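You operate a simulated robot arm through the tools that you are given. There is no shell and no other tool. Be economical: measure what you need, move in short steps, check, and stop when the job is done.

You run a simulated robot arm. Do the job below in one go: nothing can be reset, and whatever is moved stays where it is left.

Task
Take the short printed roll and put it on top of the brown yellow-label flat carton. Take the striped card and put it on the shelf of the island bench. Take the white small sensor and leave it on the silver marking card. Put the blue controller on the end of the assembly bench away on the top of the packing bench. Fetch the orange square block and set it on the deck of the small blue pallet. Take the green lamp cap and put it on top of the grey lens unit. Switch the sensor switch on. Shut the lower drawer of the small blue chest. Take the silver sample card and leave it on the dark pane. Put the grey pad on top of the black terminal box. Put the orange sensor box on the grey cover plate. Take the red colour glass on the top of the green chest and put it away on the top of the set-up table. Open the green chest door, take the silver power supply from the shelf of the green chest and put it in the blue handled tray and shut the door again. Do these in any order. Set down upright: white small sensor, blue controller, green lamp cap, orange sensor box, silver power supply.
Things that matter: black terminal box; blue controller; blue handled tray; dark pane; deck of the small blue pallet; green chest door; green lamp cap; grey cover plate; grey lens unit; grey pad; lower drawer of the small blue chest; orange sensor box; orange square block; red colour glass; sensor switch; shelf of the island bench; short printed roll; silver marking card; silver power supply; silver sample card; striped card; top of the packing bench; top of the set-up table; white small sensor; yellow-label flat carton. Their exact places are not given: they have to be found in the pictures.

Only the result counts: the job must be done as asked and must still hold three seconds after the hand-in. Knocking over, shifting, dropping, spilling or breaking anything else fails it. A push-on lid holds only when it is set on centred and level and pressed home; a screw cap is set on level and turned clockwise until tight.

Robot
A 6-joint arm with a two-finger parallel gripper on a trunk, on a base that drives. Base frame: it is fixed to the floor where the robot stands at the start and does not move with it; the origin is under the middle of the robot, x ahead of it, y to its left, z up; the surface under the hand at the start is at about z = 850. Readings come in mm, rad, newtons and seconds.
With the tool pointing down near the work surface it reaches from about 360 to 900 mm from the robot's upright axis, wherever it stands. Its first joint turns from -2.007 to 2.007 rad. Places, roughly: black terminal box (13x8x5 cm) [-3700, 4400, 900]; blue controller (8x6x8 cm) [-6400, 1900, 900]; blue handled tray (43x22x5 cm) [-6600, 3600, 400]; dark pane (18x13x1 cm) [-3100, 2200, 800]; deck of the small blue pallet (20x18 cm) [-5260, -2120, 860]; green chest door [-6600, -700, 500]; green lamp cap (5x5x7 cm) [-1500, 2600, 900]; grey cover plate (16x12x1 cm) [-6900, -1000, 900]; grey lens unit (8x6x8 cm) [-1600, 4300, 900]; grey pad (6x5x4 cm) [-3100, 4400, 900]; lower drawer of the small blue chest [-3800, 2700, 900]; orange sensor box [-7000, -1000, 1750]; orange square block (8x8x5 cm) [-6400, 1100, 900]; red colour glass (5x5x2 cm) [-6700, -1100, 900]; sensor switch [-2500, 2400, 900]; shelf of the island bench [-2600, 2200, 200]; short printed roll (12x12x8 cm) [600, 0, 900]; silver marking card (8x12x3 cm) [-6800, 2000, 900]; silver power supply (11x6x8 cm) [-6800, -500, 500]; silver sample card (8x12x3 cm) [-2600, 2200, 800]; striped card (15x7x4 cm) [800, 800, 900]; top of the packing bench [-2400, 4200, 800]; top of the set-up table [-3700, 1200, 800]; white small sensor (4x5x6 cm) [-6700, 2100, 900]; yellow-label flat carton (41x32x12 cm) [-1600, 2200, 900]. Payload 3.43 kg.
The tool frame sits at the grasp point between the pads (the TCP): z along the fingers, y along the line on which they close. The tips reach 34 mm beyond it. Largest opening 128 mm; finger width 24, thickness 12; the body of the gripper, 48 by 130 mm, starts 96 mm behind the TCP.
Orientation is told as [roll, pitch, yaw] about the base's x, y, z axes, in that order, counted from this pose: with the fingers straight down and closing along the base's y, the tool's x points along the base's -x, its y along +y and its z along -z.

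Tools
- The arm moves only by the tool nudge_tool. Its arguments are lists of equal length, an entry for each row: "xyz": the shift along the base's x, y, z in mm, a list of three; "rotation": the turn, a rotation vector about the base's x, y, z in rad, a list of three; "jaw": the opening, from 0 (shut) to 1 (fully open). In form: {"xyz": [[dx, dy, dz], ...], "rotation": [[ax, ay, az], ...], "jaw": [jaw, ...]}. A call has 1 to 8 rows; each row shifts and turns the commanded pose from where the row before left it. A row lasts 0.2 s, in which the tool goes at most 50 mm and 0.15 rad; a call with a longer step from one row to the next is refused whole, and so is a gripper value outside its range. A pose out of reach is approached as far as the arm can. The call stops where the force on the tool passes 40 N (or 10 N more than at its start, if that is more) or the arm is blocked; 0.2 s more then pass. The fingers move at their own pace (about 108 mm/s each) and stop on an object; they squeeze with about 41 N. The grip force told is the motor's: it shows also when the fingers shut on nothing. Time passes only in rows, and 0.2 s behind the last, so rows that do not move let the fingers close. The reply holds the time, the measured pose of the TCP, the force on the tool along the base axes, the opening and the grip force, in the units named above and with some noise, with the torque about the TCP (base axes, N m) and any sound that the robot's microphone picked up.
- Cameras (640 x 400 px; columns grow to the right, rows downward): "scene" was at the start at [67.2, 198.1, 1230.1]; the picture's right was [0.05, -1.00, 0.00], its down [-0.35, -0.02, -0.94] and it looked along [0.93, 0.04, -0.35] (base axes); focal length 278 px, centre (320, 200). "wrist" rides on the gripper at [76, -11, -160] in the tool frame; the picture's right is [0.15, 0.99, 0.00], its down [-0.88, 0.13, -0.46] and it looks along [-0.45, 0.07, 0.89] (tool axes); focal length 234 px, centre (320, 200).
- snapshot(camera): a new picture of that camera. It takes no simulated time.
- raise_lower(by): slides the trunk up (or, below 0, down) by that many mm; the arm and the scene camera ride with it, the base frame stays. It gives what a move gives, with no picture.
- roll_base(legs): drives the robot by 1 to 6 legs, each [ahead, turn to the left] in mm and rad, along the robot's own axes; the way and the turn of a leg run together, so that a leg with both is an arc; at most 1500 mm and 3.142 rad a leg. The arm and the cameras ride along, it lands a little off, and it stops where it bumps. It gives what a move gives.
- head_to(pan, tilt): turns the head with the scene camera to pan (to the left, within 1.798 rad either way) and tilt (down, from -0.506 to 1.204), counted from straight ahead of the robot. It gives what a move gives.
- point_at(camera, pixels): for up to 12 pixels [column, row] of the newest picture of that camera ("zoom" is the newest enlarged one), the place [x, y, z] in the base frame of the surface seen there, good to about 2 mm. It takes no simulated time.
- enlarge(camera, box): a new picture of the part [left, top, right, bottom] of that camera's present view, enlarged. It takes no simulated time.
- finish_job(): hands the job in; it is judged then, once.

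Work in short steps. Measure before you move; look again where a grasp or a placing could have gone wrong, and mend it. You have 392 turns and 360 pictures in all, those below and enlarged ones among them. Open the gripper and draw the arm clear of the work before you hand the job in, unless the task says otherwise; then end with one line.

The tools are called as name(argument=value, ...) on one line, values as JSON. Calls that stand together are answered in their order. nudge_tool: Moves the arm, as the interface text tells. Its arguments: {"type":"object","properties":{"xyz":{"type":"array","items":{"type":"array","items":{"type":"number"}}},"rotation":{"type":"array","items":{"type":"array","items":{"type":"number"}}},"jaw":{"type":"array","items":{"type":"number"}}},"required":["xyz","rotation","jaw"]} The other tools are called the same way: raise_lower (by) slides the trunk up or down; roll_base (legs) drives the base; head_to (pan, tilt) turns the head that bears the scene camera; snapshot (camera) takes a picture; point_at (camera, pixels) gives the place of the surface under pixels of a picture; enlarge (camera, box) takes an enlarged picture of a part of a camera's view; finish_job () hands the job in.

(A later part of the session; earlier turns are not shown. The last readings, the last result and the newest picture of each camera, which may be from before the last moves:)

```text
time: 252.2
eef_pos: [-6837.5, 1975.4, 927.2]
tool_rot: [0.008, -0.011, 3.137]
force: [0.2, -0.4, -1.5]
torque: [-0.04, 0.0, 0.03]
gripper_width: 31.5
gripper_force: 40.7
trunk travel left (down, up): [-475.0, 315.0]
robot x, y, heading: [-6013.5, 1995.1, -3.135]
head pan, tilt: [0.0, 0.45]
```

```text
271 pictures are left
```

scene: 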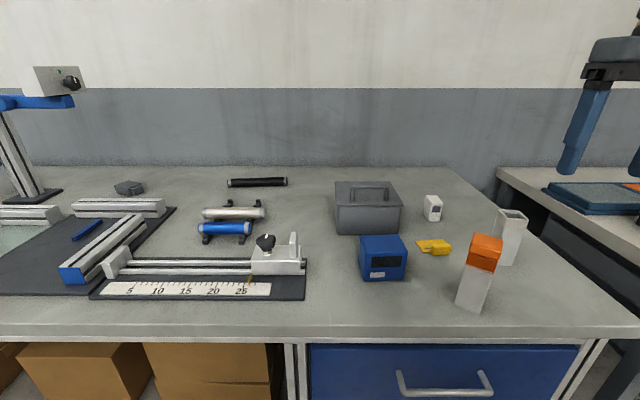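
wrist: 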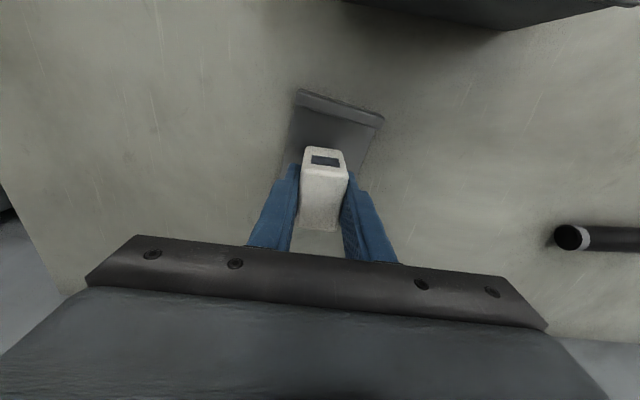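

Centred over the plate. Lower gently (~31 mm).

nudge_tool(xyz=[[0, 0, -18], [0, 0, -8], [0, 0, -4], [0, 0, -2]], rotation=[[0, 0, 0], [0, 0, 0], [0, 0, 0], [0, 0, 0]], jaw=[0.15, 0.15, 0.15, 0.15])

```text
time: 253.2
eef_pos: [-6836.8, 1975.2, 897.2]
tool_rot: [0.01, -0.012, 3.137]
force: [-0.3, 0.6, -0.2]
torque: [0.02, -0.01, -0.01]
gripper_width: 31.4
gripper_force: 41.2
trunk travel left (down, up): [-475.0, 315.0]
robot x, y, heading: [-6010.3, 1994.1, -3.132]
head pan, tilt: [0.0, 0.45]
```

No contact yet; lower in 2 mm steps.

nudge_tool(xyz=[[0, 0, -2], [0, 0, -2], [0, 0, -1]], rotation=[[0, 0, 0], [0, 0, 0], [0, 0, 0]], jaw=[0.15, 0.15, 0.15])

```text
time: 254.0
eef_pos: [-6836.6, 1975.8, 894.1]
tool_rot: [0.009, -0.016, 3.138]
force: [0.1, -1.9, 20.6]
torque: [0.18, -0.31, -0.02]
gripper_width: 31.5
gripper_force: 41.1
trunk travel left (down, up): [-475.0, 315.0]
robot x, y, heading: [-6011.2, 1994.3, -3.134]
head pan, tilt: [0.0, 0.45]
```

Contact. Release and rise; check.

nudge_tool(xyz=[[0, 0, 1], [0, 0, 0], [0, 0, 0], [0, 0, 30], [0, 0, 45], [0, 0, 45]], rotation=[[0, 0, 0], [0, 0, 0], [0, 0, 0], [0, 0, 0], [0, 0, 0], [0, 0, 0]], jaw=[0.35, 0.5, 0.5, 0.5, 0.5, 0.5])

enlarge(camera="wrist", box=[240, 80, 400, 200])

```text
time: 255.4
eef_pos: [-6835.7, 1977.3, 1009.9]
tool_rot: [0.008, -0.011, 3.137]
force: [-0.2, -0.9, 0.4]
torque: [-0.03, -0.01, -0.02]
gripper_width: 64.0
gripper_force: 0.1
trunk travel left (down, up): [-475.0, 315.0]
robot x, y, heading: [-6008.1, 1993.6, -3.134]
head pan, tilt: [0.0, 0.45]
```

```text
3.33 times, centred on (320, 140) of wrist
```

zoom: 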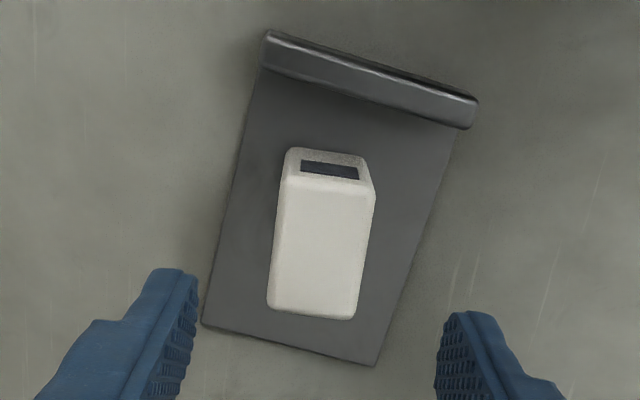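

Sensor stands on the card. Next the blue controller: raise and move back over it at (-6435,1914).

nudge_tool(xyz=[[0, 0, 45], [20, 0, 40], [48, -8, 0], [48, -8, 0], [48, -8, 0], [48, -8, 0], [48, -8, 0], [48, -8, 0]], rotation=[[0, 0, 0], [0, 0, 0], [0, 0, 0], [0, 0, 0], [0, 0, 0], [0, 0, 0], [0, 0, 0], [0, 0, 0]], jaw=[0.7, 0.9, 1, 1, 1, 1, 1, 1])

nudge_tool(xyz=[[45, -8, 0], [46, -7, 0], [0, 0, 0]], rotation=[[0, 0, 0], [0, 0, 0], [0, 0, 0]], jaw=[1, 1, 1])

snapshot(camera="wrist")

```text
time: 257.2
eef_pos: [-6528.0, 1926.0, 1097.2]
tool_rot: [0.008, -0.011, 3.14]
force: [0.1, -0.2, -0.3]
torque: [-0.03, -0.04, 0.0]
gripper_width: 128.0
gripper_force: 0.1
trunk travel left (down, up): [-475.0, 315.0]
robot x, y, heading: [-6013.9, 1989.8, -3.136]
head pan, tilt: [0.0, 0.45]
```

```text
time: 258.0
eef_pos: [-6437.5, 1909.5, 1102.3]
tool_rot: [0.008, -0.011, 3.137]
force: [0.2, -0.1, -0.5]
torque: [-0.03, 0.01, 0.04]
gripper_width: 127.9
gripper_force: 0.0
trunk travel left (down, up): [-475.0, 315.0]
robot x, y, heading: [-6011.6, 1993.1, -3.133]
head pan, tilt: [0.0, 0.45]
```

```text
269 pictures are left
```

wrist: 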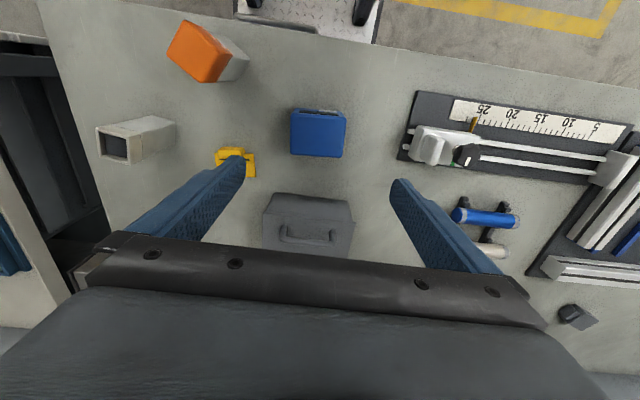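

Controller at (318,133). Measure top edges and neighbours.

point_at(camera="wrist", pixels=[[292, 130], [346, 133], [318, 113], [318, 155], [296, 152], [342, 155], [298, 113], [340, 116], [248, 160], [240, 175]])

```text
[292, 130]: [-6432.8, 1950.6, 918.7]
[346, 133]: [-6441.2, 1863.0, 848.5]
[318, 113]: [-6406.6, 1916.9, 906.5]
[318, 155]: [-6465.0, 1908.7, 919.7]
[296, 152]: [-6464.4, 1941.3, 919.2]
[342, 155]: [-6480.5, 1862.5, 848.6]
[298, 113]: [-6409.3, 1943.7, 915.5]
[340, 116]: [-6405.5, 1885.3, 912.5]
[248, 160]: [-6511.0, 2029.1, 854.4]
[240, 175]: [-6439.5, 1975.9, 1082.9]
```

Controller centre (-6436,1912), width ~80. Descend to z≈888 and close.

nudge_tool(xyz=[[1, 2, -30], [0, 0, -48], [0, 0, -48], [0, 0, -48], [0, 0, -40], [0, 0, 0]], rotation=[[0, 0, 0], [0, 0, 0], [0, 0, 0], [0, 0, 0], [0, 0, 0], [0, 0, 0]], jaw=[1, 1, 1, 1, 1, 1])

nudge_tool(xyz=[[0, 0, 0], [0, 0, 0], [0, 0, 0]], rotation=[[0, 0, 0], [0, 0, 0], [0, 0, 0]], jaw=[0.7, 0.5, 0.5])

nudge_tool(xyz=[[0, 0, 20], [0, 0, 45], [0, 0, 45], [0, 0, 45], [0, 0, 45]], rotation=[[0, 0, 0], [0, 0, 0], [0, 0, 0], [0, 0, 0], [0, 0, 0]], jaw=[0.5, 0.5, 0.5, 0.5, 0.5])

snapshot(camera="wrist")

```text
time: 259.4
eef_pos: [-6436.9, 1913.3, 885.9]
tool_rot: [0.01, -0.012, 3.135]
force: [-0.1, 0.5, 0.4]
torque: [0.01, 0.01, -0.02]
gripper_width: 128.0
gripper_force: 0.1
trunk travel left (down, up): [-475.0, 315.0]
robot x, y, heading: [-6009.3, 1994.9, -3.137]
head pan, tilt: [0.0, 0.45]
```

```text
time: 260.2
eef_pos: [-6437.1, 1912.8, 886.7]
tool_rot: [0.01, -0.013, 3.136]
force: [-0.8, -0.1, 0.3]
torque: [0.15, 0.1, 0.03]
gripper_width: 81.0
gripper_force: 41.2
trunk travel left (down, up): [-475.0, 315.0]
robot x, y, heading: [-6011.8, 1992.2, -3.138]
head pan, tilt: [0.0, 0.45]
```

```text
time: 261.4
eef_pos: [-6439.0, 1915.1, 1080.3]
tool_rot: [0.01, -0.012, 3.136]
force: [-0.6, -0.5, -3.1]
torque: [0.02, -0.01, 0.0]
gripper_width: 80.7
gripper_force: 40.6
trunk travel left (down, up): [-475.0, 315.0]
robot x, y, heading: [-6012.3, 1990.0, -3.139]
head pan, tilt: [0.0, 0.45]
```

```text
268 pictures are left
```

wrist: 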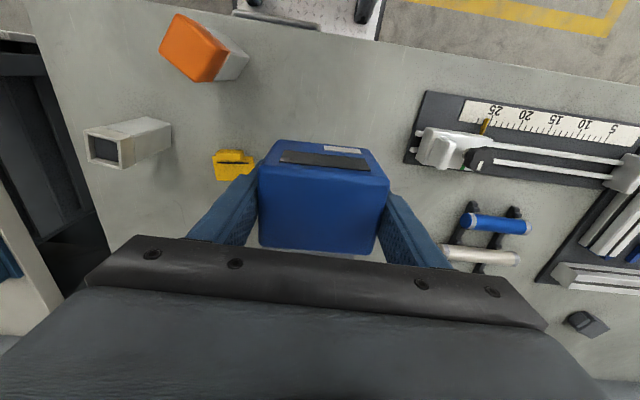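

Controller held (81 mm). I drive back to the packing bench: to about (-3510,3430) facing north.

roll_base(legs=[[-450, 0], [0, -1.571], [1260, 0], [0, -1.571], [1050, 0], [1000, 0]])

roll_base(legs=[[0, 1.571]])

head_to(pan=0.0, tilt=0.45)

snapshot(camera="scene")

```text
time: 287.4
eef_pos: [-3074.3, 3270.1, 1080.0]
tool_rot: [0.009, -0.012, -0.041]
force: [0.1, -0.8, -4.0]
torque: [0.03, 0.01, 0.01]
gripper_width: 80.0
gripper_force: 40.8
trunk travel left (down, up): [-475.0, 315.0]
robot x, y, heading: [-3502.3, 3210.6, -0.032]
head pan, tilt: [0.0, 0.45]
```

```text
time: 291.6
eef_pos: [-3570.1, 3636.7, 1079.2]
tool_rot: [0.009, -0.012, 1.543]
force: [-0.1, 0.0, -3.5]
torque: [0.01, 0.0, -0.03]
gripper_width: 79.9
gripper_force: 41.3
trunk travel left (down, up): [-475.0, 315.0]
robot x, y, heading: [-3503.7, 3211.9, 1.554]
head pan, tilt: [0.0, 0.45]
```

```text
time: 292.2
eef_pos: [-3569.7, 3637.0, 1079.7]
tool_rot: [0.009, -0.011, 1.543]
force: [-0.1, -0.2, -4.2]
torque: [-0.04, -0.02, 0.02]
gripper_width: 79.6
gripper_force: 41.2
trunk travel left (down, up): [-475.0, 315.0]
robot x, y, heading: [-3502.5, 3204.9, 1.552]
head pan, tilt: [0.0, 0.45]
```

```text
267 pictures are left
```

scene: 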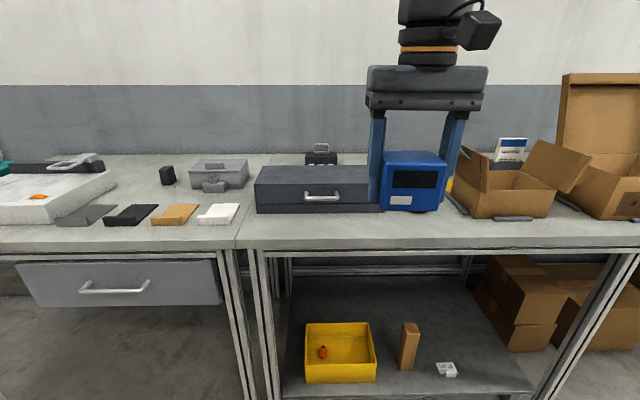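

I advance 330 mm and look for a free spot behind the dark case.

roll_base(legs=[[325, 0]])

nudge_tool(xyz=[[-45, 0, 0], [-45, 0, 0], [-45, 0, 0]], rotation=[[0, 0, 0], [0, 0, 0], [0, 0, 0]], jaw=[0.5, 0.5, 0.5])

snapshot(camera="scene")

```text
time: 294.4
eef_pos: [-3560.3, 3957.7, 1079.6]
tool_rot: [0.008, -0.013, 1.534]
force: [0.5, -0.3, -4.2]
torque: [-0.05, 0.0, 0.03]
gripper_width: 79.7
gripper_force: 41.5
trunk travel left (down, up): [-475.0, 315.0]
robot x, y, heading: [-3497.4, 3528.7, 1.543]
head pan, tilt: [0.0, 0.45]
```

```text
time: 295.1
eef_pos: [-3690.6, 3957.3, 1080.3]
tool_rot: [0.009, -0.013, 1.535]
force: [0.3, -0.9, -4.1]
torque: [0.0, 0.05, 0.0]
gripper_width: 79.8
gripper_force: 41.2
trunk travel left (down, up): [-475.0, 315.0]
robot x, y, heading: [-3497.5, 3530.8, 1.546]
head pan, tilt: [0.0, 0.45]
```

```text
266 pictures are left
```

scene: 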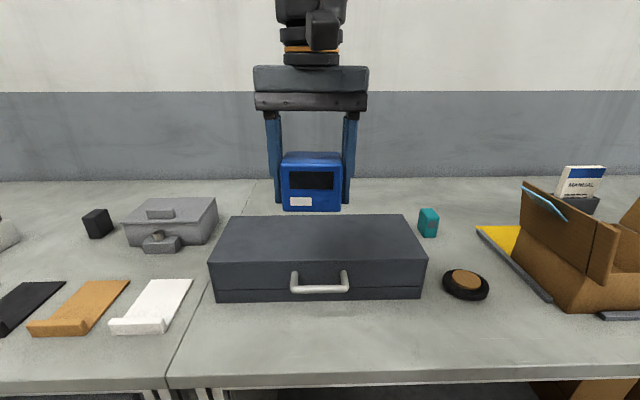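

I check candidate free spots behind the case.

point_at(camera="scene", pixels=[[385, 205], [410, 200], [440, 200], [470, 205], [405, 217], [428, 210], [320, 215], [395, 190]])

```text
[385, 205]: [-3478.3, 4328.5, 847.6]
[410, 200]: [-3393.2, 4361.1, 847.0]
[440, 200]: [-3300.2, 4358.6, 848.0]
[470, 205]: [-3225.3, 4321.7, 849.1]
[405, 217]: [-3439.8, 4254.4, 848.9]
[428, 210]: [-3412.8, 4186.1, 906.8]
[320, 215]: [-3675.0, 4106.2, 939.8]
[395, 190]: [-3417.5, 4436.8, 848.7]
```

Free at (-3465,4290). I carry the controller there.

nudge_tool(xyz=[[27, 40, 0], [27, 40, 0], [27, 40, 0], [27, 40, 0], [27, 40, 0], [27, 40, 0], [27, 40, 0], [27, 40, 0]], rotation=[[0, 0, 0], [0, 0, 0], [0, 0, 0], [0, 0, 0], [0, 0, 0], [0, 0, 0], [0, 0, 0], [0, 0, 0]], jaw=[0.5, 0.5, 0.5, 0.5, 0.5, 0.5, 0.5, 0.5])

nudge_tool(xyz=[[9, 13, 0], [0, 0, -48], [0, 0, -48], [0, 0, -48], [0, 0, -30], [0, 0, 0]], rotation=[[0, 0, 0], [0, 0, 0], [0, 0, 0], [0, 0, 0], [0, 0, 0], [0, 0, 0]], jaw=[0.5, 0.5, 0.5, 0.5, 0.5, 0.5])

snapshot(camera="scene")

```text
time: 296.9
eef_pos: [-3476.9, 4275.2, 1077.8]
tool_rot: [0.008, -0.013, 1.533]
force: [0.0, -1.2, -4.0]
torque: [0.04, -0.02, -0.01]
gripper_width: 79.8
gripper_force: 41.4
trunk travel left (down, up): [-475.0, 315.0]
robot x, y, heading: [-3500.9, 3525.6, 1.541]
head pan, tilt: [0.0, 0.45]
```

```text
time: 298.4
eef_pos: [-3467.8, 4293.5, 907.4]
tool_rot: [0.008, -0.013, 1.533]
force: [0.6, 0.7, -3.7]
torque: [0.03, -0.02, 0.03]
gripper_width: 79.9
gripper_force: 41.0
trunk travel left (down, up): [-475.0, 315.0]
robot x, y, heading: [-3497.1, 3528.7, 1.552]
head pan, tilt: [0.0, 0.45]
```

```text
265 pictures are left
```

scene: 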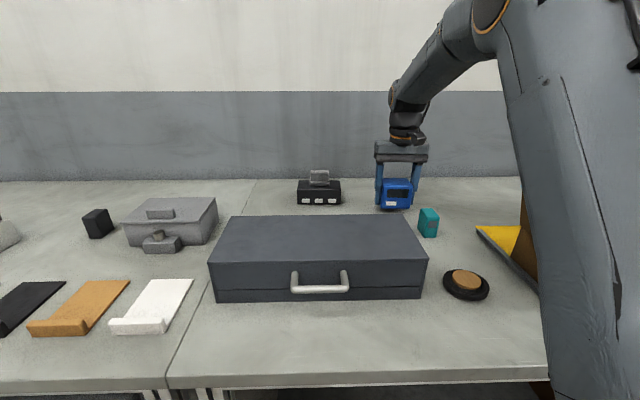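

Clear. Lower ~20 mm to contact, release.

nudge_tool(xyz=[[0, 0, -12], [0, 0, -5], [0, 0, -3], [0, 0, -2]], rotation=[[0, 0, 0], [0, 0, 0], [0, 0, 0], [0, 0, 0]], jaw=[0.5, 0.5, 0.5, 0.5])

```text
time: 299.4
eef_pos: [-3468.5, 4294.5, 886.3]
tool_rot: [0.008, -0.014, 1.535]
force: [0.8, -2.1, 8.6]
torque: [-0.35, -0.5, -0.09]
gripper_width: 79.5
gripper_force: 40.8
trunk travel left (down, up): [-475.0, 315.0]
robot x, y, heading: [-3492.2, 3525.8, 1.548]
head pan, tilt: [0.0, 0.45]
```

nudge_tool(xyz=[[0, 0, 0], [0, 0, 0], [0, 0, 0], [0, 0, 35], [0, 0, 45], [0, 0, 45], [0, -30, 30]], rotation=[[0, 0, 0], [0, 0, 0], [0, 0, 0], [0, 0, 0], [0, 0, 0], [0, 0, 0], [0, 0, 0]], jaw=[0.8, 0.9, 0.9, 0.9, 0.9, 0.9, 0.9])

enlarge(camera="scene", box=[280, 120, 480, 245])

```text
time: 300.9
eef_pos: [-3469.6, 4262.8, 1039.7]
tool_rot: [0.01, -0.01, 1.534]
force: [-1.1, 0.3, -0.7]
torque: [-0.03, 0.03, 0.02]
gripper_width: 115.2
gripper_force: 0.2
trunk travel left (down, up): [-475.0, 315.0]
robot x, y, heading: [-3496.6, 3529.3, 1.545]
head pan, tilt: [0.0, 0.45]
```

```text
3.20 times, centred on (380, 182) of scene
```

zoom: 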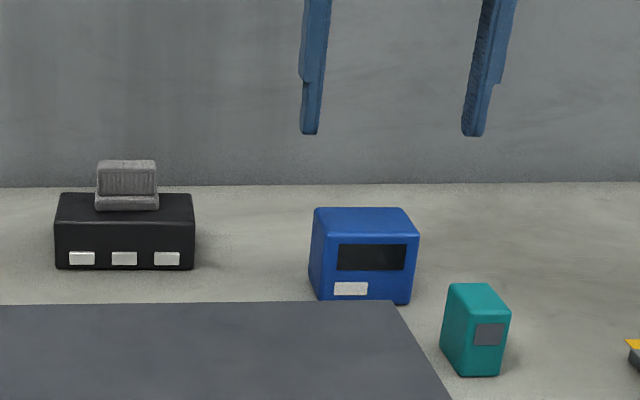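

Controller stands on the packing bench. Retract and drive west for the orange block at (-6400,1100).

nudge_tool(xyz=[[0, -45, 10], [0, -45, 10], [0, -45, 10], [0, -45, 10], [0, -45, 10], [0, -45, 0]], rotation=[[0, 0, 0], [0, 0, 0], [0, 0, 0], [0, 0, 0], [0, 0, 0], [0, 0, 0]], jaw=[0.9, 0.9, 0.9, 0.9, 0.9, 0.9])

roll_base(legs=[[-310, 0], [0, 1.594], [1000, 0], [1050, 0], [0, 1.571], [1000, 0]])

roll_base(legs=[[1020, 0], [0, -1.571], [330, 0]])

head_to(pan=0.0, tilt=0.45)

snapshot(camera="scene")

```text
time: 302.4
eef_pos: [-3468.1, 3990.1, 1085.9]
tool_rot: [0.01, -0.01, 1.535]
force: [0.5, 0.7, 0.1]
torque: [-0.08, 0.02, 0.0]
gripper_width: 115.2
gripper_force: 0.1
trunk travel left (down, up): [-475.0, 315.0]
robot x, y, heading: [-3497.4, 3529.8, 1.543]
head pan, tilt: [0.0, 0.45]
```

```text
time: 326.9
eef_pos: [-5497.7, 1712.8, 1087.3]
tool_rot: [0.009, -0.012, -1.524]
force: [1.1, -0.3, -0.2]
torque: [-0.04, -0.04, 0.0]
gripper_width: 115.4
gripper_force: 0.1
trunk travel left (down, up): [-475.0, 315.0]
robot x, y, heading: [-5507.0, 2173.2, -1.507]
head pan, tilt: [0.0, 0.45]
```

```text
time: 337.8
eef_pos: [-6240.4, 1124.2, 1086.7]
tool_rot: [0.007, -0.013, -3.105]
force: [0.2, -0.1, 0.2]
torque: [0.01, 0.0, 0.0]
gripper_width: 115.0
gripper_force: 0.2
trunk travel left (down, up): [-475.0, 315.0]
robot x, y, heading: [-5780.2, 1126.7, -3.095]
head pan, tilt: [0.0, 0.45]
```

```text
time: 338.4
eef_pos: [-6240.8, 1123.5, 1086.8]
tool_rot: [0.01, -0.013, -3.105]
force: [0.0, 0.4, 0.3]
torque: [0.01, 0.01, -0.02]
gripper_width: 115.4
gripper_force: 0.0
trunk travel left (down, up): [-475.0, 315.0]
robot x, y, heading: [-5780.0, 1128.5, -3.098]
head pan, tilt: [0.0, 0.45]
```

```text
263 pictures are left
```

scene: 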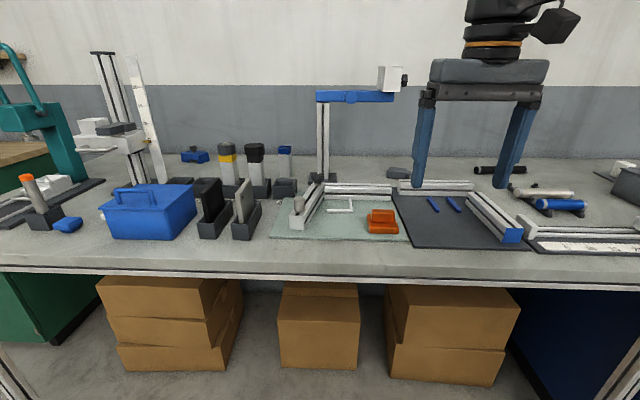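

The orange block is at (382,221) in a glass frame. I zoom and measure.

enlarge(camera="scene", box=[260, 160, 440, 270])

point_at(camera="scene", pixels=[[368, 214], [395, 214], [382, 210], [368, 230], [398, 231], [382, 222], [373, 218], [340, 236], [358, 95], [320, 170], [400, 240], [350, 185]])

```text
3.56 times, centred on (350, 215) of scene
```

zoom: 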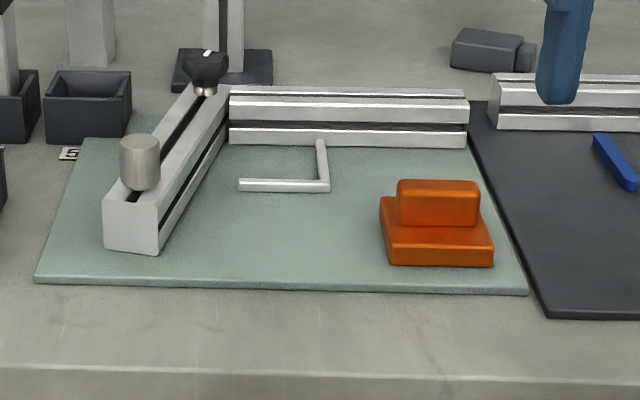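

```text
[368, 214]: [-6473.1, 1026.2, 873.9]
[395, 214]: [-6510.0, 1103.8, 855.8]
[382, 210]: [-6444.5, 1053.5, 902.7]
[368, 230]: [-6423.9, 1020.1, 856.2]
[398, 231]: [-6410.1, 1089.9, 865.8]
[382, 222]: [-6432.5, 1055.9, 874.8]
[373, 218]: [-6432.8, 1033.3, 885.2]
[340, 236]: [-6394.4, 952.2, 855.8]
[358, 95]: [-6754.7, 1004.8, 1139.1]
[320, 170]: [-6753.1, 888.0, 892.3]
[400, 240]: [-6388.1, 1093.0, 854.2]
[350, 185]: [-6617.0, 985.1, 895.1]
```

The block has a base (z 856–875) and a rib on top (to 904). I move above it for a wrist view.

nudge_tool(xyz=[[-45, -15, -10], [-45, -15, -10], [-45, -15, -10], [-45, -15, -10], [-20, -7, 0], [0, 0, 0]], rotation=[[0, 0, 0], [0, 0, 0], [0, 0, 0], [0, 0, 0], [0, 0, 0], [0, 0, 0]], jaw=[0.8, 0.8, 0.8, 0.8, 0.8, 0.8])

snapshot(camera="wrist")

enlarge(camera="wrist", box=[260, 90, 400, 190])

```text
time: 339.8
eef_pos: [-6440.2, 1055.8, 1046.1]
tool_rot: [0.009, -0.011, -3.104]
force: [0.6, -0.2, 0.0]
torque: [-0.01, 0.05, 0.0]
gripper_width: 102.4
gripper_force: 0.0
trunk travel left (down, up): [-475.0, 315.0]
robot x, y, heading: [-5779.5, 1128.8, -3.096]
head pan, tilt: [0.0, 0.45]
```

```text
261 pictures are left
```

wrist: 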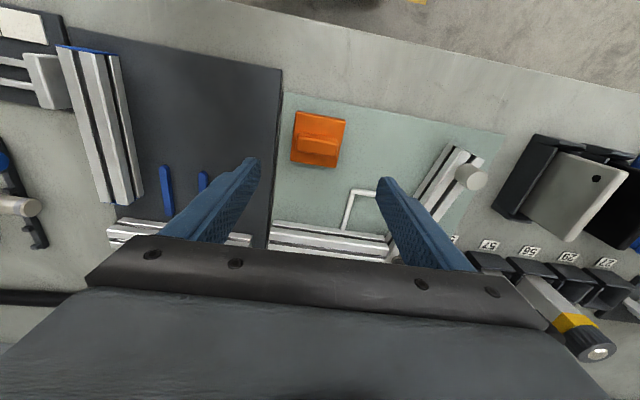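

```text
4.00 times, centred on (330, 140) of wrist
```

zoom: 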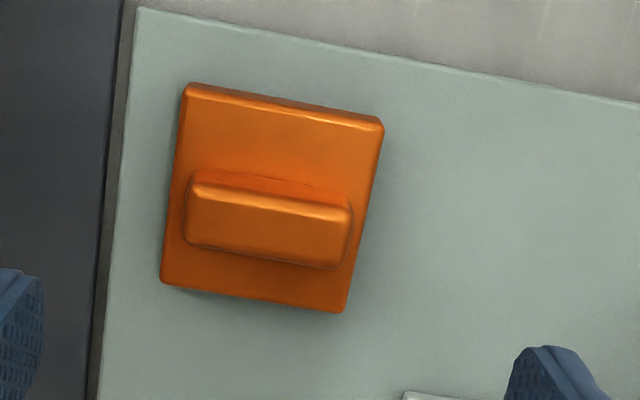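

point_at(camera="zoom", pixels=[[195, 215], [345, 240], [200, 185], [348, 210], [190, 245], [340, 265], [270, 225], [195, 100], [365, 125], [168, 275], [335, 300]])

```text
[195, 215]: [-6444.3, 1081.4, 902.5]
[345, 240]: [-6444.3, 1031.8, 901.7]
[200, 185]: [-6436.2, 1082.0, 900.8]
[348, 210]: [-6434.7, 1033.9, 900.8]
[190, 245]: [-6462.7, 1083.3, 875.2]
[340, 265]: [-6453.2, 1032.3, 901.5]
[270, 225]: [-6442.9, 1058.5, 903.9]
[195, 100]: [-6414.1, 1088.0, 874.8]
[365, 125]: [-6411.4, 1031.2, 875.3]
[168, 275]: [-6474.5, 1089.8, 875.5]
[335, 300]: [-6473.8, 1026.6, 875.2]
```

Rib centre ≈(-6444,1057), 52 mm long in y. Descend to z≈913 (tips above the base) and close along y.

nudge_tool(xyz=[[-4, 1, -40], [0, 0, -45], [0, 0, -35], [0, 0, -13], [0, 0, 0]], rotation=[[0, 0, -0.03], [0, 0, 0], [0, 0, 0], [0, 0, 0], [0, 0, 0]], jaw=[0.8, 0.8, 0.8, 0.8, 0.8])

nudge_tool(xyz=[[0, 0, 0], [0, 0, 0], [0, 0, 0], [0, 0, 0]], rotation=[[0, 0, 0], [0, 0, 0], [0, 0, 0], [0, 0, 0]], jaw=[0.5, 0.3, 0.3, 0.3])

nudge_tool(xyz=[[0, 0, 15], [0, 0, 40], [0, 0, 45], [0, 0, 45]], rotation=[[0, 0, 0], [0, 0, 0], [0, 0, 0], [0, 0, 0]], jaw=[0.3, 0.3, 0.3, 0.3])

snapshot(camera="wrist")

```text
time: 341.0
eef_pos: [-6444.1, 1058.0, 914.1]
tool_rot: [0.009, -0.013, -3.136]
force: [0.5, -0.2, 0.3]
torque: [0.03, -0.03, 0.02]
gripper_width: 102.5
gripper_force: 0.0
trunk travel left (down, up): [-475.0, 315.0]
robot x, y, heading: [-5781.5, 1127.9, -3.093]
head pan, tilt: [0.0, 0.45]
```

```text
time: 342.0
eef_pos: [-6443.0, 1055.4, 912.5]
tool_rot: [0.009, -0.013, -3.137]
force: [0.5, 0.2, -0.4]
torque: [0.1, 0.1, -0.04]
gripper_width: 55.6
gripper_force: 41.3
trunk travel left (down, up): [-475.0, 315.0]
robot x, y, heading: [-5780.9, 1127.7, -3.097]
head pan, tilt: [0.0, 0.45]
```

```text
time: 343.0
eef_pos: [-6444.2, 1058.6, 1057.8]
tool_rot: [0.009, -0.01, -3.136]
force: [-1.1, -1.0, -2.0]
torque: [-0.02, -0.03, -0.02]
gripper_width: 55.5
gripper_force: 40.6
trunk travel left (down, up): [-475.0, 315.0]
robot x, y, heading: [-5777.3, 1129.7, -3.095]
head pan, tilt: [0.0, 0.45]
```

```text
259 pictures are left
```

wrist: 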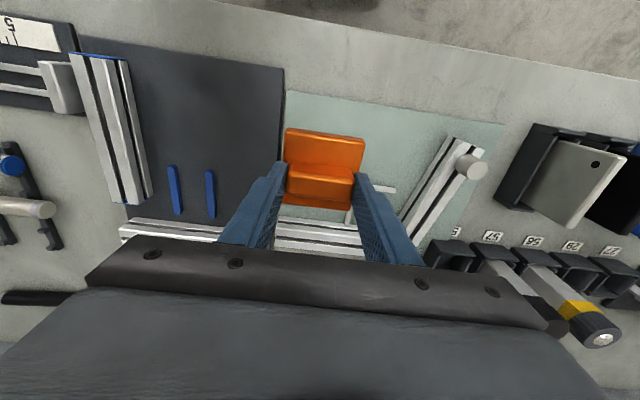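

Block held (55.6). Retract, back off and turn south to look for the pallet near (-5260,-2120).

nudge_tool(xyz=[[45, 14, 10], [45, 14, 10], [45, 14, 10], [45, 14, 0], [30, 14, 0]], rotation=[[0, 0, 0], [0, 0, 0], [0, 0, 0], [0, 0, 0], [0, 0, 0]], jaw=[0.3, 0.3, 0.3, 0.3, 0.3])

roll_base(legs=[[-350, 0], [0, 1.525]])

head_to(pan=0.0, tilt=0.3)

snapshot(camera="scene")

```text
time: 344.2
eef_pos: [-6233.0, 1130.0, 1087.3]
tool_rot: [0.008, -0.013, -3.136]
force: [-1.3, 0.4, -3.1]
torque: [0.01, -0.04, 0.01]
gripper_width: 55.3
gripper_force: 41.0
trunk travel left (down, up): [-475.0, 315.0]
robot x, y, heading: [-5779.6, 1130.0, -3.097]
head pan, tilt: [0.0, 0.45]
```

```text
time: 350.2
eef_pos: [-5445.3, 691.8, 1087.1]
tool_rot: [0.008, -0.012, -1.577]
force: [-0.9, -0.7, -2.3]
torque: [0.02, 0.01, -0.02]
gripper_width: 55.4
gripper_force: 41.0
trunk travel left (down, up): [-475.0, 315.0]
robot x, y, heading: [-5445.3, 1143.3, -1.532]
head pan, tilt: [0.0, 0.45]
```

```text
time: 350.9
eef_pos: [-5445.0, 691.7, 1086.7]
tool_rot: [0.009, -0.008, -1.578]
force: [0.5, 0.2, -2.3]
torque: [-0.01, 0.01, -0.01]
gripper_width: 55.5
gripper_force: 41.6
trunk travel left (down, up): [-475.0, 315.0]
robot x, y, heading: [-5440.7, 1146.0, -1.532]
head pan, tilt: [0.0, 0.3]
```

```text
258 pictures are left
```

scene: 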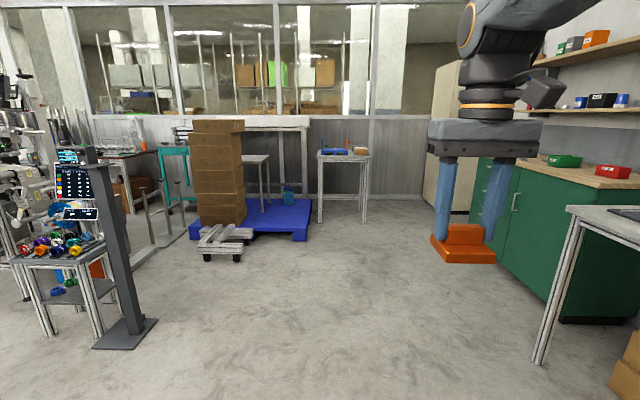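

Tables at (343,155). Zoom and measure.

enlarge(camera="scene", box=[180, 100, 400, 250])

point_at(camera="scene", pixels=[[333, 152], [360, 151], [318, 157], [369, 157], [320, 220], [366, 222], [300, 235], [270, 160], [245, 245], [205, 257]])

```text
2.67 times, centred on (290, 175) of scene
```

zoom: 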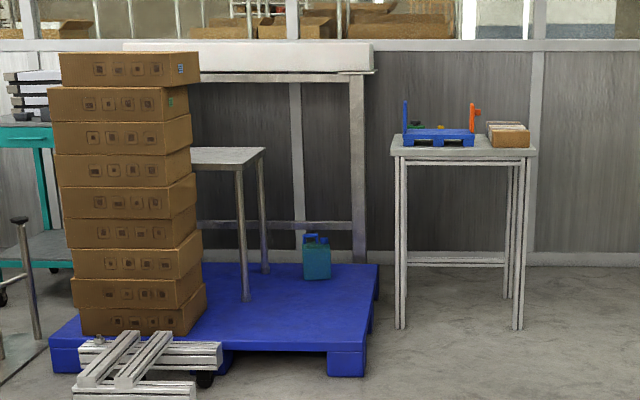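

```text
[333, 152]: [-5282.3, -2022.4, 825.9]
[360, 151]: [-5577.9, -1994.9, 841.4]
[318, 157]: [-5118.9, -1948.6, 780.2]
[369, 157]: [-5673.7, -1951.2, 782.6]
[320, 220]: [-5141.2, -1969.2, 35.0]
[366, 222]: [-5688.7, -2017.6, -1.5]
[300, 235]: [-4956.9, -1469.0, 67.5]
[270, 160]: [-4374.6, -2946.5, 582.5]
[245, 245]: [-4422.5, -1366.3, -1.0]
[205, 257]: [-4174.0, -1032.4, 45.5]
```

Small pallet sits on the table (front edge y≈-1949). I drive to about (-5400,-1400).

roll_base(legs=[[0, -0.023], [1270, 0], [1270, 0], [0, -0.016]])

head_to(pan=0.2, tilt=0.5)

snapshot(camera="scene")

```text
time: 364.0
eef_pos: [-5468.8, -1857.5, 1087.2]
tool_rot: [0.008, -0.012, -1.621]
force: [0.5, -0.2, -3.3]
torque: [0.0, 0.02, -0.02]
gripper_width: 55.3
gripper_force: 41.4
trunk travel left (down, up): [-475.0, 315.0]
robot x, y, heading: [-5445.4, -1402.5, -1.581]
head pan, tilt: [0.0, 0.3]
```

```text
time: 364.8
eef_pos: [-5469.6, -1857.3, 1087.0]
tool_rot: [0.009, -0.011, -1.621]
force: [-0.2, 0.6, -2.4]
torque: [0.02, -0.01, 0.01]
gripper_width: 55.3
gripper_force: 40.7
trunk travel left (down, up): [-475.0, 315.0]
robot x, y, heading: [-5444.8, -1407.7, -1.577]
head pan, tilt: [0.201, 0.499]
```

```text
256 pictures are left
```

scene: 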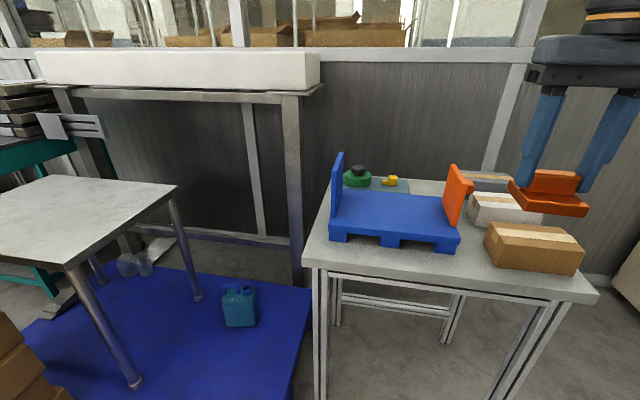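

The pallet deck lies between a blue end (338,188) and an orange end (458,192). Measure.

point_at(camera="scene", pixels=[[333, 230], [342, 155], [348, 195], [440, 198], [458, 235], [455, 170], [448, 190], [395, 215], [338, 228], [395, 195], [470, 190], [530, 235]])

enlarge(camera="scene", box=[300, 140, 500, 265])

```text
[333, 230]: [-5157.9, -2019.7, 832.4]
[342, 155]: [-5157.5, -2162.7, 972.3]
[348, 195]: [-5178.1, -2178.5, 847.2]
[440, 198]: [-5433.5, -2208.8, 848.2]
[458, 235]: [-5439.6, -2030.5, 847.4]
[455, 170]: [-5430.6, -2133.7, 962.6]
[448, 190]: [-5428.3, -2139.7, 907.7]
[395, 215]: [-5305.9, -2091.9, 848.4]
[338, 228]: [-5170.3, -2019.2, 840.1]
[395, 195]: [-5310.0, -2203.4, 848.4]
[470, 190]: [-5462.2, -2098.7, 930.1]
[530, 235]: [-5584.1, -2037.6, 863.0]
```

```text
3.20 times, centred on (400, 202) of scene
```

zoom: 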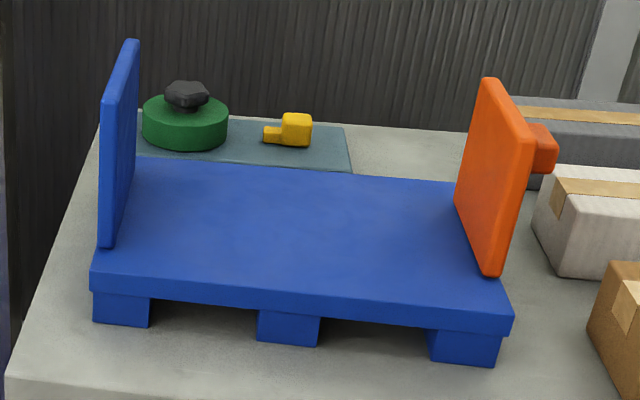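

Deck z≈848, x -5160..-5435, y -2020..-2205. Place the block at (-5270,-2115).

nudge_tool(xyz=[[29, -37, 0], [29, -37, 0], [29, -37, 0], [29, -37, 0], [29, -37, 0], [27, -37, 0], [27, -36, 0]], rotation=[[0, 0, 0.05], [0, 0, 0], [0, 0, 0], [0, 0, 0], [0, 0, 0], [0, 0, 0], [0, 0, 0]], jaw=[0.3, 0.3, 0.3, 0.3, 0.3, 0.3, 0.3])

nudge_tool(xyz=[[0, 0, -48], [0, 0, -48], [0, 0, -48], [0, 0, -22], [0, 0, 0]], rotation=[[0, 0, 0], [0, 0, 0], [0, 0, 0], [0, 0, 0], [0, 0, 0]], jaw=[0.3, 0.3, 0.3, 0.3, 0.3])

snapshot(camera="scene")

```text
time: 366.4
eef_pos: [-5271.7, -2113.8, 1087.1]
tool_rot: [0.008, -0.012, -1.571]
force: [-0.5, 0.8, -1.7]
torque: [-0.05, -0.03, -0.03]
gripper_width: 55.4
gripper_force: 40.3
trunk travel left (down, up): [-475.0, 315.0]
robot x, y, heading: [-5444.9, -1405.3, -1.58]
head pan, tilt: [0.201, 0.499]
```

```text
time: 367.6
eef_pos: [-5271.9, -2116.7, 924.4]
tool_rot: [0.008, -0.011, -1.573]
force: [0.6, -0.1, -2.7]
torque: [0.02, 0.0, -0.02]
gripper_width: 55.5
gripper_force: 40.7
trunk travel left (down, up): [-475.0, 315.0]
robot x, y, heading: [-5445.1, -1404.5, -1.581]
head pan, tilt: [0.201, 0.499]
```

```text
254 pictures are left
```

scene: 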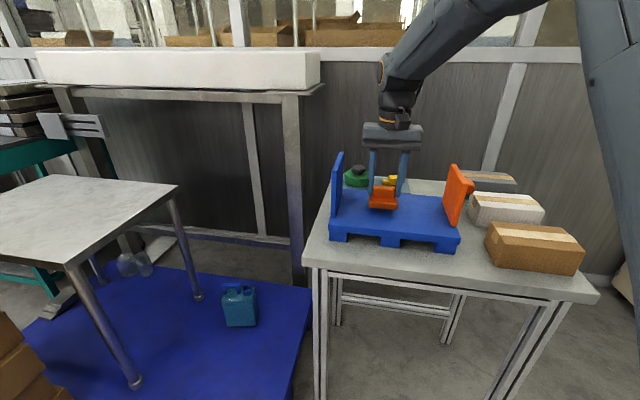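

Lower to contact (~z 905).

nudge_tool(xyz=[[0, 0, -12], [0, 0, -5], [0, 0, -3], [0, 0, -2]], rotation=[[0, 0, 0], [0, 0, 0], [0, 0, 0], [0, 0, 0]], jaw=[0.3, 0.3, 0.3, 0.3])

```text
time: 368.6
eef_pos: [-5270.7, -2116.2, 901.1]
tool_rot: [0.009, -0.017, -1.57]
force: [1.9, 0.8, 33.4]
torque: [-0.05, 1.13, -0.07]
gripper_width: 55.9
gripper_force: 40.9
trunk travel left (down, up): [-475.0, 315.0]
robot x, y, heading: [-5445.8, -1405.1, -1.573]
head pan, tilt: [0.201, 0.499]
```

Contact. Relax, release, rise.

nudge_tool(xyz=[[0, 0, 4], [0, 0, 0], [0, 0, 0], [0, 0, 35], [0, 0, 45], [0, 0, 45], [0, 0, 45]], rotation=[[0, 0, 0], [0, 0, 0], [0, 0, 0], [0, 0, 0], [0, 0, 0], [0, 0, 0], [0, 0, 0]], jaw=[0.5, 0.65, 0.65, 0.65, 0.65, 0.65, 0.65])

enlarge(camera="scene", box=[300, 140, 500, 265])

```text
time: 370.2
eef_pos: [-5270.7, -2115.2, 1074.2]
tool_rot: [0.009, -0.01, -1.572]
force: [-0.3, -0.6, 0.5]
torque: [0.04, 0.05, -0.02]
gripper_width: 83.0
gripper_force: 0.1
trunk travel left (down, up): [-475.0, 315.0]
robot x, y, heading: [-5443.0, -1405.8, -1.577]
head pan, tilt: [0.201, 0.499]
```

```text
3.20 times, centred on (400, 202) of scene
```

zoom: 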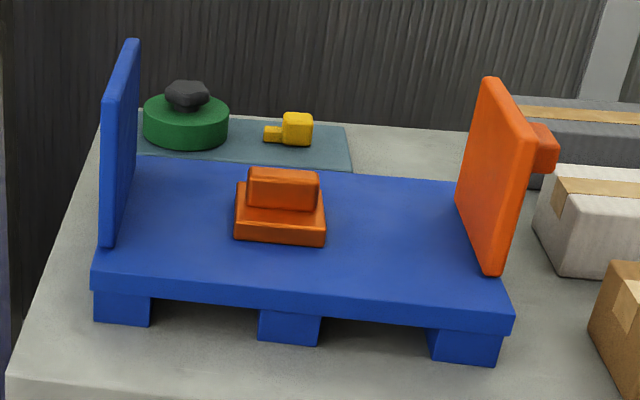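

Block rests on the deck. Retract, back off and turn west to the green chest.

nudge_tool(xyz=[[-25, 40, 0], [-25, 40, 0], [-25, 40, 0], [-25, 40, 0], [-25, 40, 0], [-25, 40, 0], [-20, 20, 0]], rotation=[[0, 0, 0], [0, 0, 0], [0, 0, 0], [0, 0, 0], [0, 0, 0], [0, 0, 0], [0, 0, 0]], jaw=[0.65, 0.65, 0.65, 0.65, 0.65, 0.65, 0.65])

roll_base(legs=[[-480, 0], [0, -1.565]])

head_to(pan=0.0, tilt=0.2)

snapshot(camera="scene")

```text
time: 371.8
eef_pos: [-5438.9, -1855.5, 1070.7]
tool_rot: [0.009, -0.01, -1.57]
force: [-0.6, -0.3, 0.0]
torque: [0.01, -0.01, -0.02]
gripper_width: 83.4
gripper_force: 0.1
trunk travel left (down, up): [-475.0, 315.0]
robot x, y, heading: [-5444.5, -1405.3, -1.58]
head pan, tilt: [0.201, 0.499]
```

```text
time: 378.4
eef_pos: [-5893.8, -943.5, 1070.2]
tool_rot: [0.011, -0.012, -3.129]
force: [0.6, 0.9, 0.0]
torque: [-0.04, -0.01, -0.01]
gripper_width: 83.0
gripper_force: 0.1
trunk travel left (down, up): [-475.0, 315.0]
robot x, y, heading: [-5438.1, -928.6, -3.134]
head pan, tilt: [0.201, 0.499]
```

```text
time: 379.2
eef_pos: [-5892.2, -942.7, 1071.2]
tool_rot: [0.009, -0.012, -3.128]
force: [0.0, 0.4, 0.5]
torque: [0.01, -0.03, -0.01]
gripper_width: 83.1
gripper_force: 0.0
trunk travel left (down, up): [-475.0, 315.0]
robot x, y, heading: [-5443.0, -930.3, -3.137]
head pan, tilt: [0.0, 0.201]
```

```text
252 pictures are left
```

scene: 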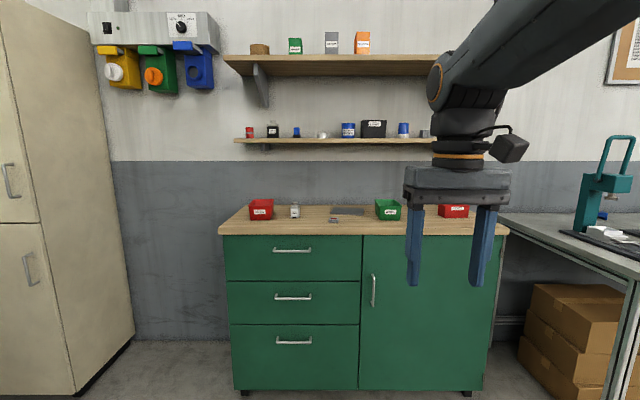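

I see the orange box on the upper shelf at (362,42), the grey plate at (347,211), items on the chest. Zoom and measure.

enlarge(camera="scene", box=[220, 20, 440, 160])

enlarge(camera="scene", box=[220, 170, 500, 340])

point_at(camera="scene", pixels=[[362, 45], [362, 53], [362, 65], [354, 40], [369, 40], [347, 211], [334, 220], [295, 211], [330, 230], [373, 290], [430, 300], [373, 130]])

```text
2.86 times, centred on (330, 90) of scene
```

zoom: 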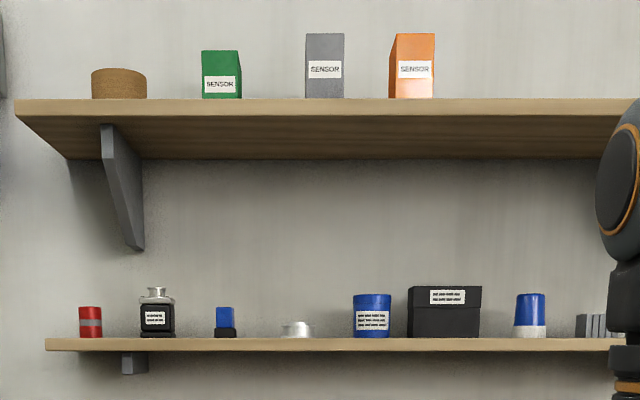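

```text
2.29 times, centred on (360, 255) of scene
```

zoom: 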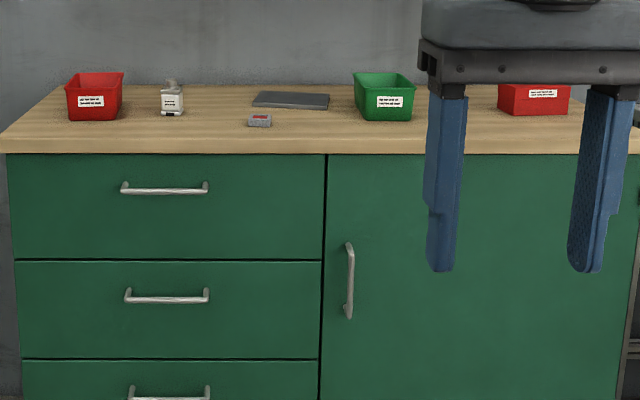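

```text
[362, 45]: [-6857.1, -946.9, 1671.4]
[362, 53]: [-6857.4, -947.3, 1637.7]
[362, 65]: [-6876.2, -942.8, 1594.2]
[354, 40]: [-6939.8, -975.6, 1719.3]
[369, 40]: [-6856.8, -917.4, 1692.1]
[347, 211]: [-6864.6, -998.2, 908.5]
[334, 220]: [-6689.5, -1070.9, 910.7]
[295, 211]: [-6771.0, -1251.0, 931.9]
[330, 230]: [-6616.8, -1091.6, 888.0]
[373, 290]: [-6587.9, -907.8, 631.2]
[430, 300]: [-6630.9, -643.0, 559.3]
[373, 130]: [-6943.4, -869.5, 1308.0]
```

Orange sensor box front at x≈-6857, y≈-946, shelf ≈1635, top ≈1720. I drive nearer and raise the trunk.

roll_base(legs=[[730, 0]])

raise_lower(by=310)

head_to(pan=0.0, tilt=0.0)

snapshot(camera="scene")

```text
time: 383.1
eef_pos: [-6613.5, -944.3, 1070.5]
tool_rot: [0.008, -0.012, -3.133]
force: [0.4, 0.8, -0.8]
torque: [-0.05, 0.01, 0.0]
gripper_width: 83.3
gripper_force: 0.1
trunk travel left (down, up): [-475.0, 315.0]
robot x, y, heading: [-6160.7, -936.4, -3.139]
head pan, tilt: [0.0, 0.201]
```

```text
time: 386.2
eef_pos: [-6612.0, -943.4, 1382.2]
tool_rot: [0.01, -0.013, -3.132]
force: [0.1, 0.0, -0.1]
torque: [0.01, 0.0, 0.01]
gripper_width: 83.3
gripper_force: 0.1
trunk travel left (down, up): [-785.0, 5.0]
robot x, y, heading: [-6163.3, -931.3, -3.142]
head pan, tilt: [0.0, 0.201]
```

```text
time: 386.9
eef_pos: [-6614.3, -943.4, 1380.1]
tool_rot: [0.007, -0.012, -3.133]
force: [-0.8, 0.4, 0.3]
torque: [0.03, -0.02, -0.01]
gripper_width: 83.1
gripper_force: 0.0
trunk travel left (down, up): [-785.0, 5.0]
robot x, y, heading: [-6159.1, -934.7, -3.14]
head pan, tilt: [0.0, 0.0]
```

```text
249 pictures are left
```

scene: 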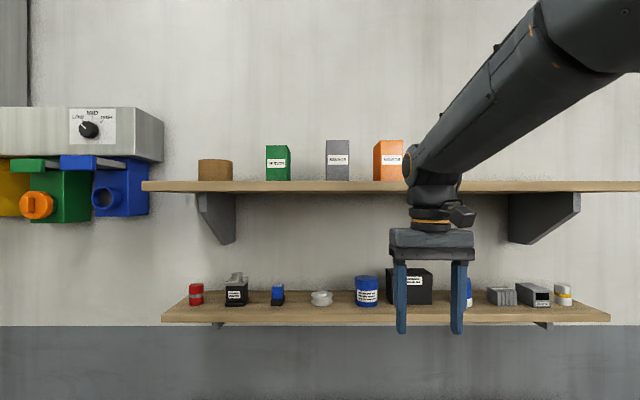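

Measure the shelf edges and the orange box from here.

enlarge(camera="scene", box=[300, 120, 460, 220])

point_at(camera="scene", pixels=[[374, 150], [402, 150], [388, 142], [388, 160], [388, 178], [402, 178], [374, 178], [350, 185], [330, 318], [338, 150], [349, 178], [300, 315]])

```text
4.00 times, centred on (380, 170) of scene
```

zoom: 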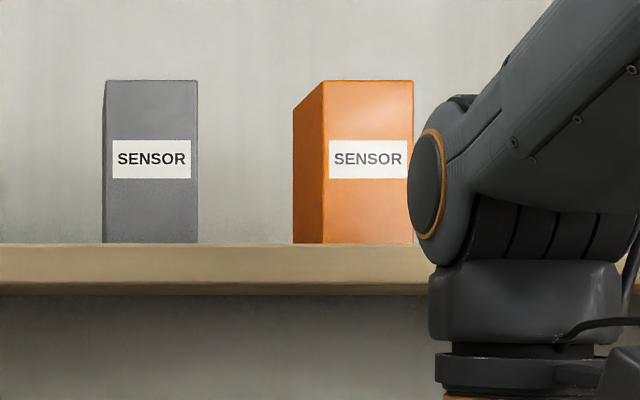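

```text
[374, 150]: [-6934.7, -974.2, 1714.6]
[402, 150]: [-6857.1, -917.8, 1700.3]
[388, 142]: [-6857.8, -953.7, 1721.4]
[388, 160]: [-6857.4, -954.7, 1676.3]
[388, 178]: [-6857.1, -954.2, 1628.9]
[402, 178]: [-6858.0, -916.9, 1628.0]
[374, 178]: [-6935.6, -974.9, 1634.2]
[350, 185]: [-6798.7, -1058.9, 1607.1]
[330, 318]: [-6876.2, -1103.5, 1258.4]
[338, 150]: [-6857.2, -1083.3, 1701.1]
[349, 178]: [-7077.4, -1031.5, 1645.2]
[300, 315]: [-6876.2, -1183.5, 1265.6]
```

Box: x -6857..-6937, y -974..-917, z 1624..1724; shelf edge x=-6799. I raise the hand in front of the shelf to z≈1690.

nudge_tool(xyz=[[0, 0, 45], [0, 0, 45], [0, 0, 45], [0, 0, 45], [0, 0, 45], [0, 0, 45], [0, 0, 40]], rotation=[[0, 0, 0], [0, 0, 0], [0, 0, 0], [0, 0, 0], [0, 0, 0], [0, 0, 0], [0, 0, 0]], jaw=[0.7, 0.7, 0.7, 0.7, 0.7, 0.7, 0.7])

snapshot(camera="scene")

```text
time: 388.5
eef_pos: [-6612.5, -942.4, 1652.5]
tool_rot: [0.008, -0.016, -3.132]
force: [0.8, 0.5, -1.4]
torque: [-0.01, 0.01, -0.01]
gripper_width: 89.6
gripper_force: 0.0
out of reach, approached as far as the arm can: row 7
trunk travel left (down, up): [-785.0, 5.0]
robot x, y, heading: [-6160.0, -930.1, -3.14]
head pan, tilt: [0.0, 0.0]
```

```text
247 pictures are left
```

scene: 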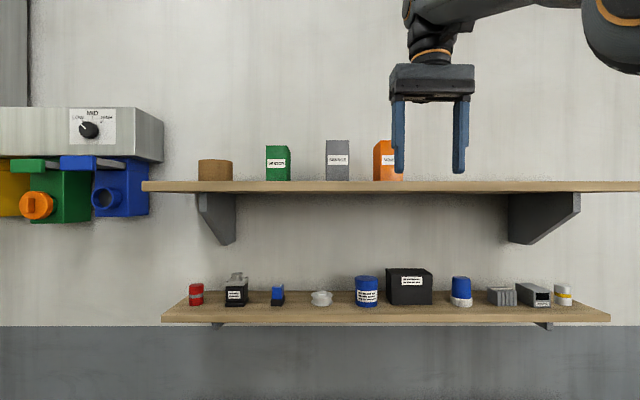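

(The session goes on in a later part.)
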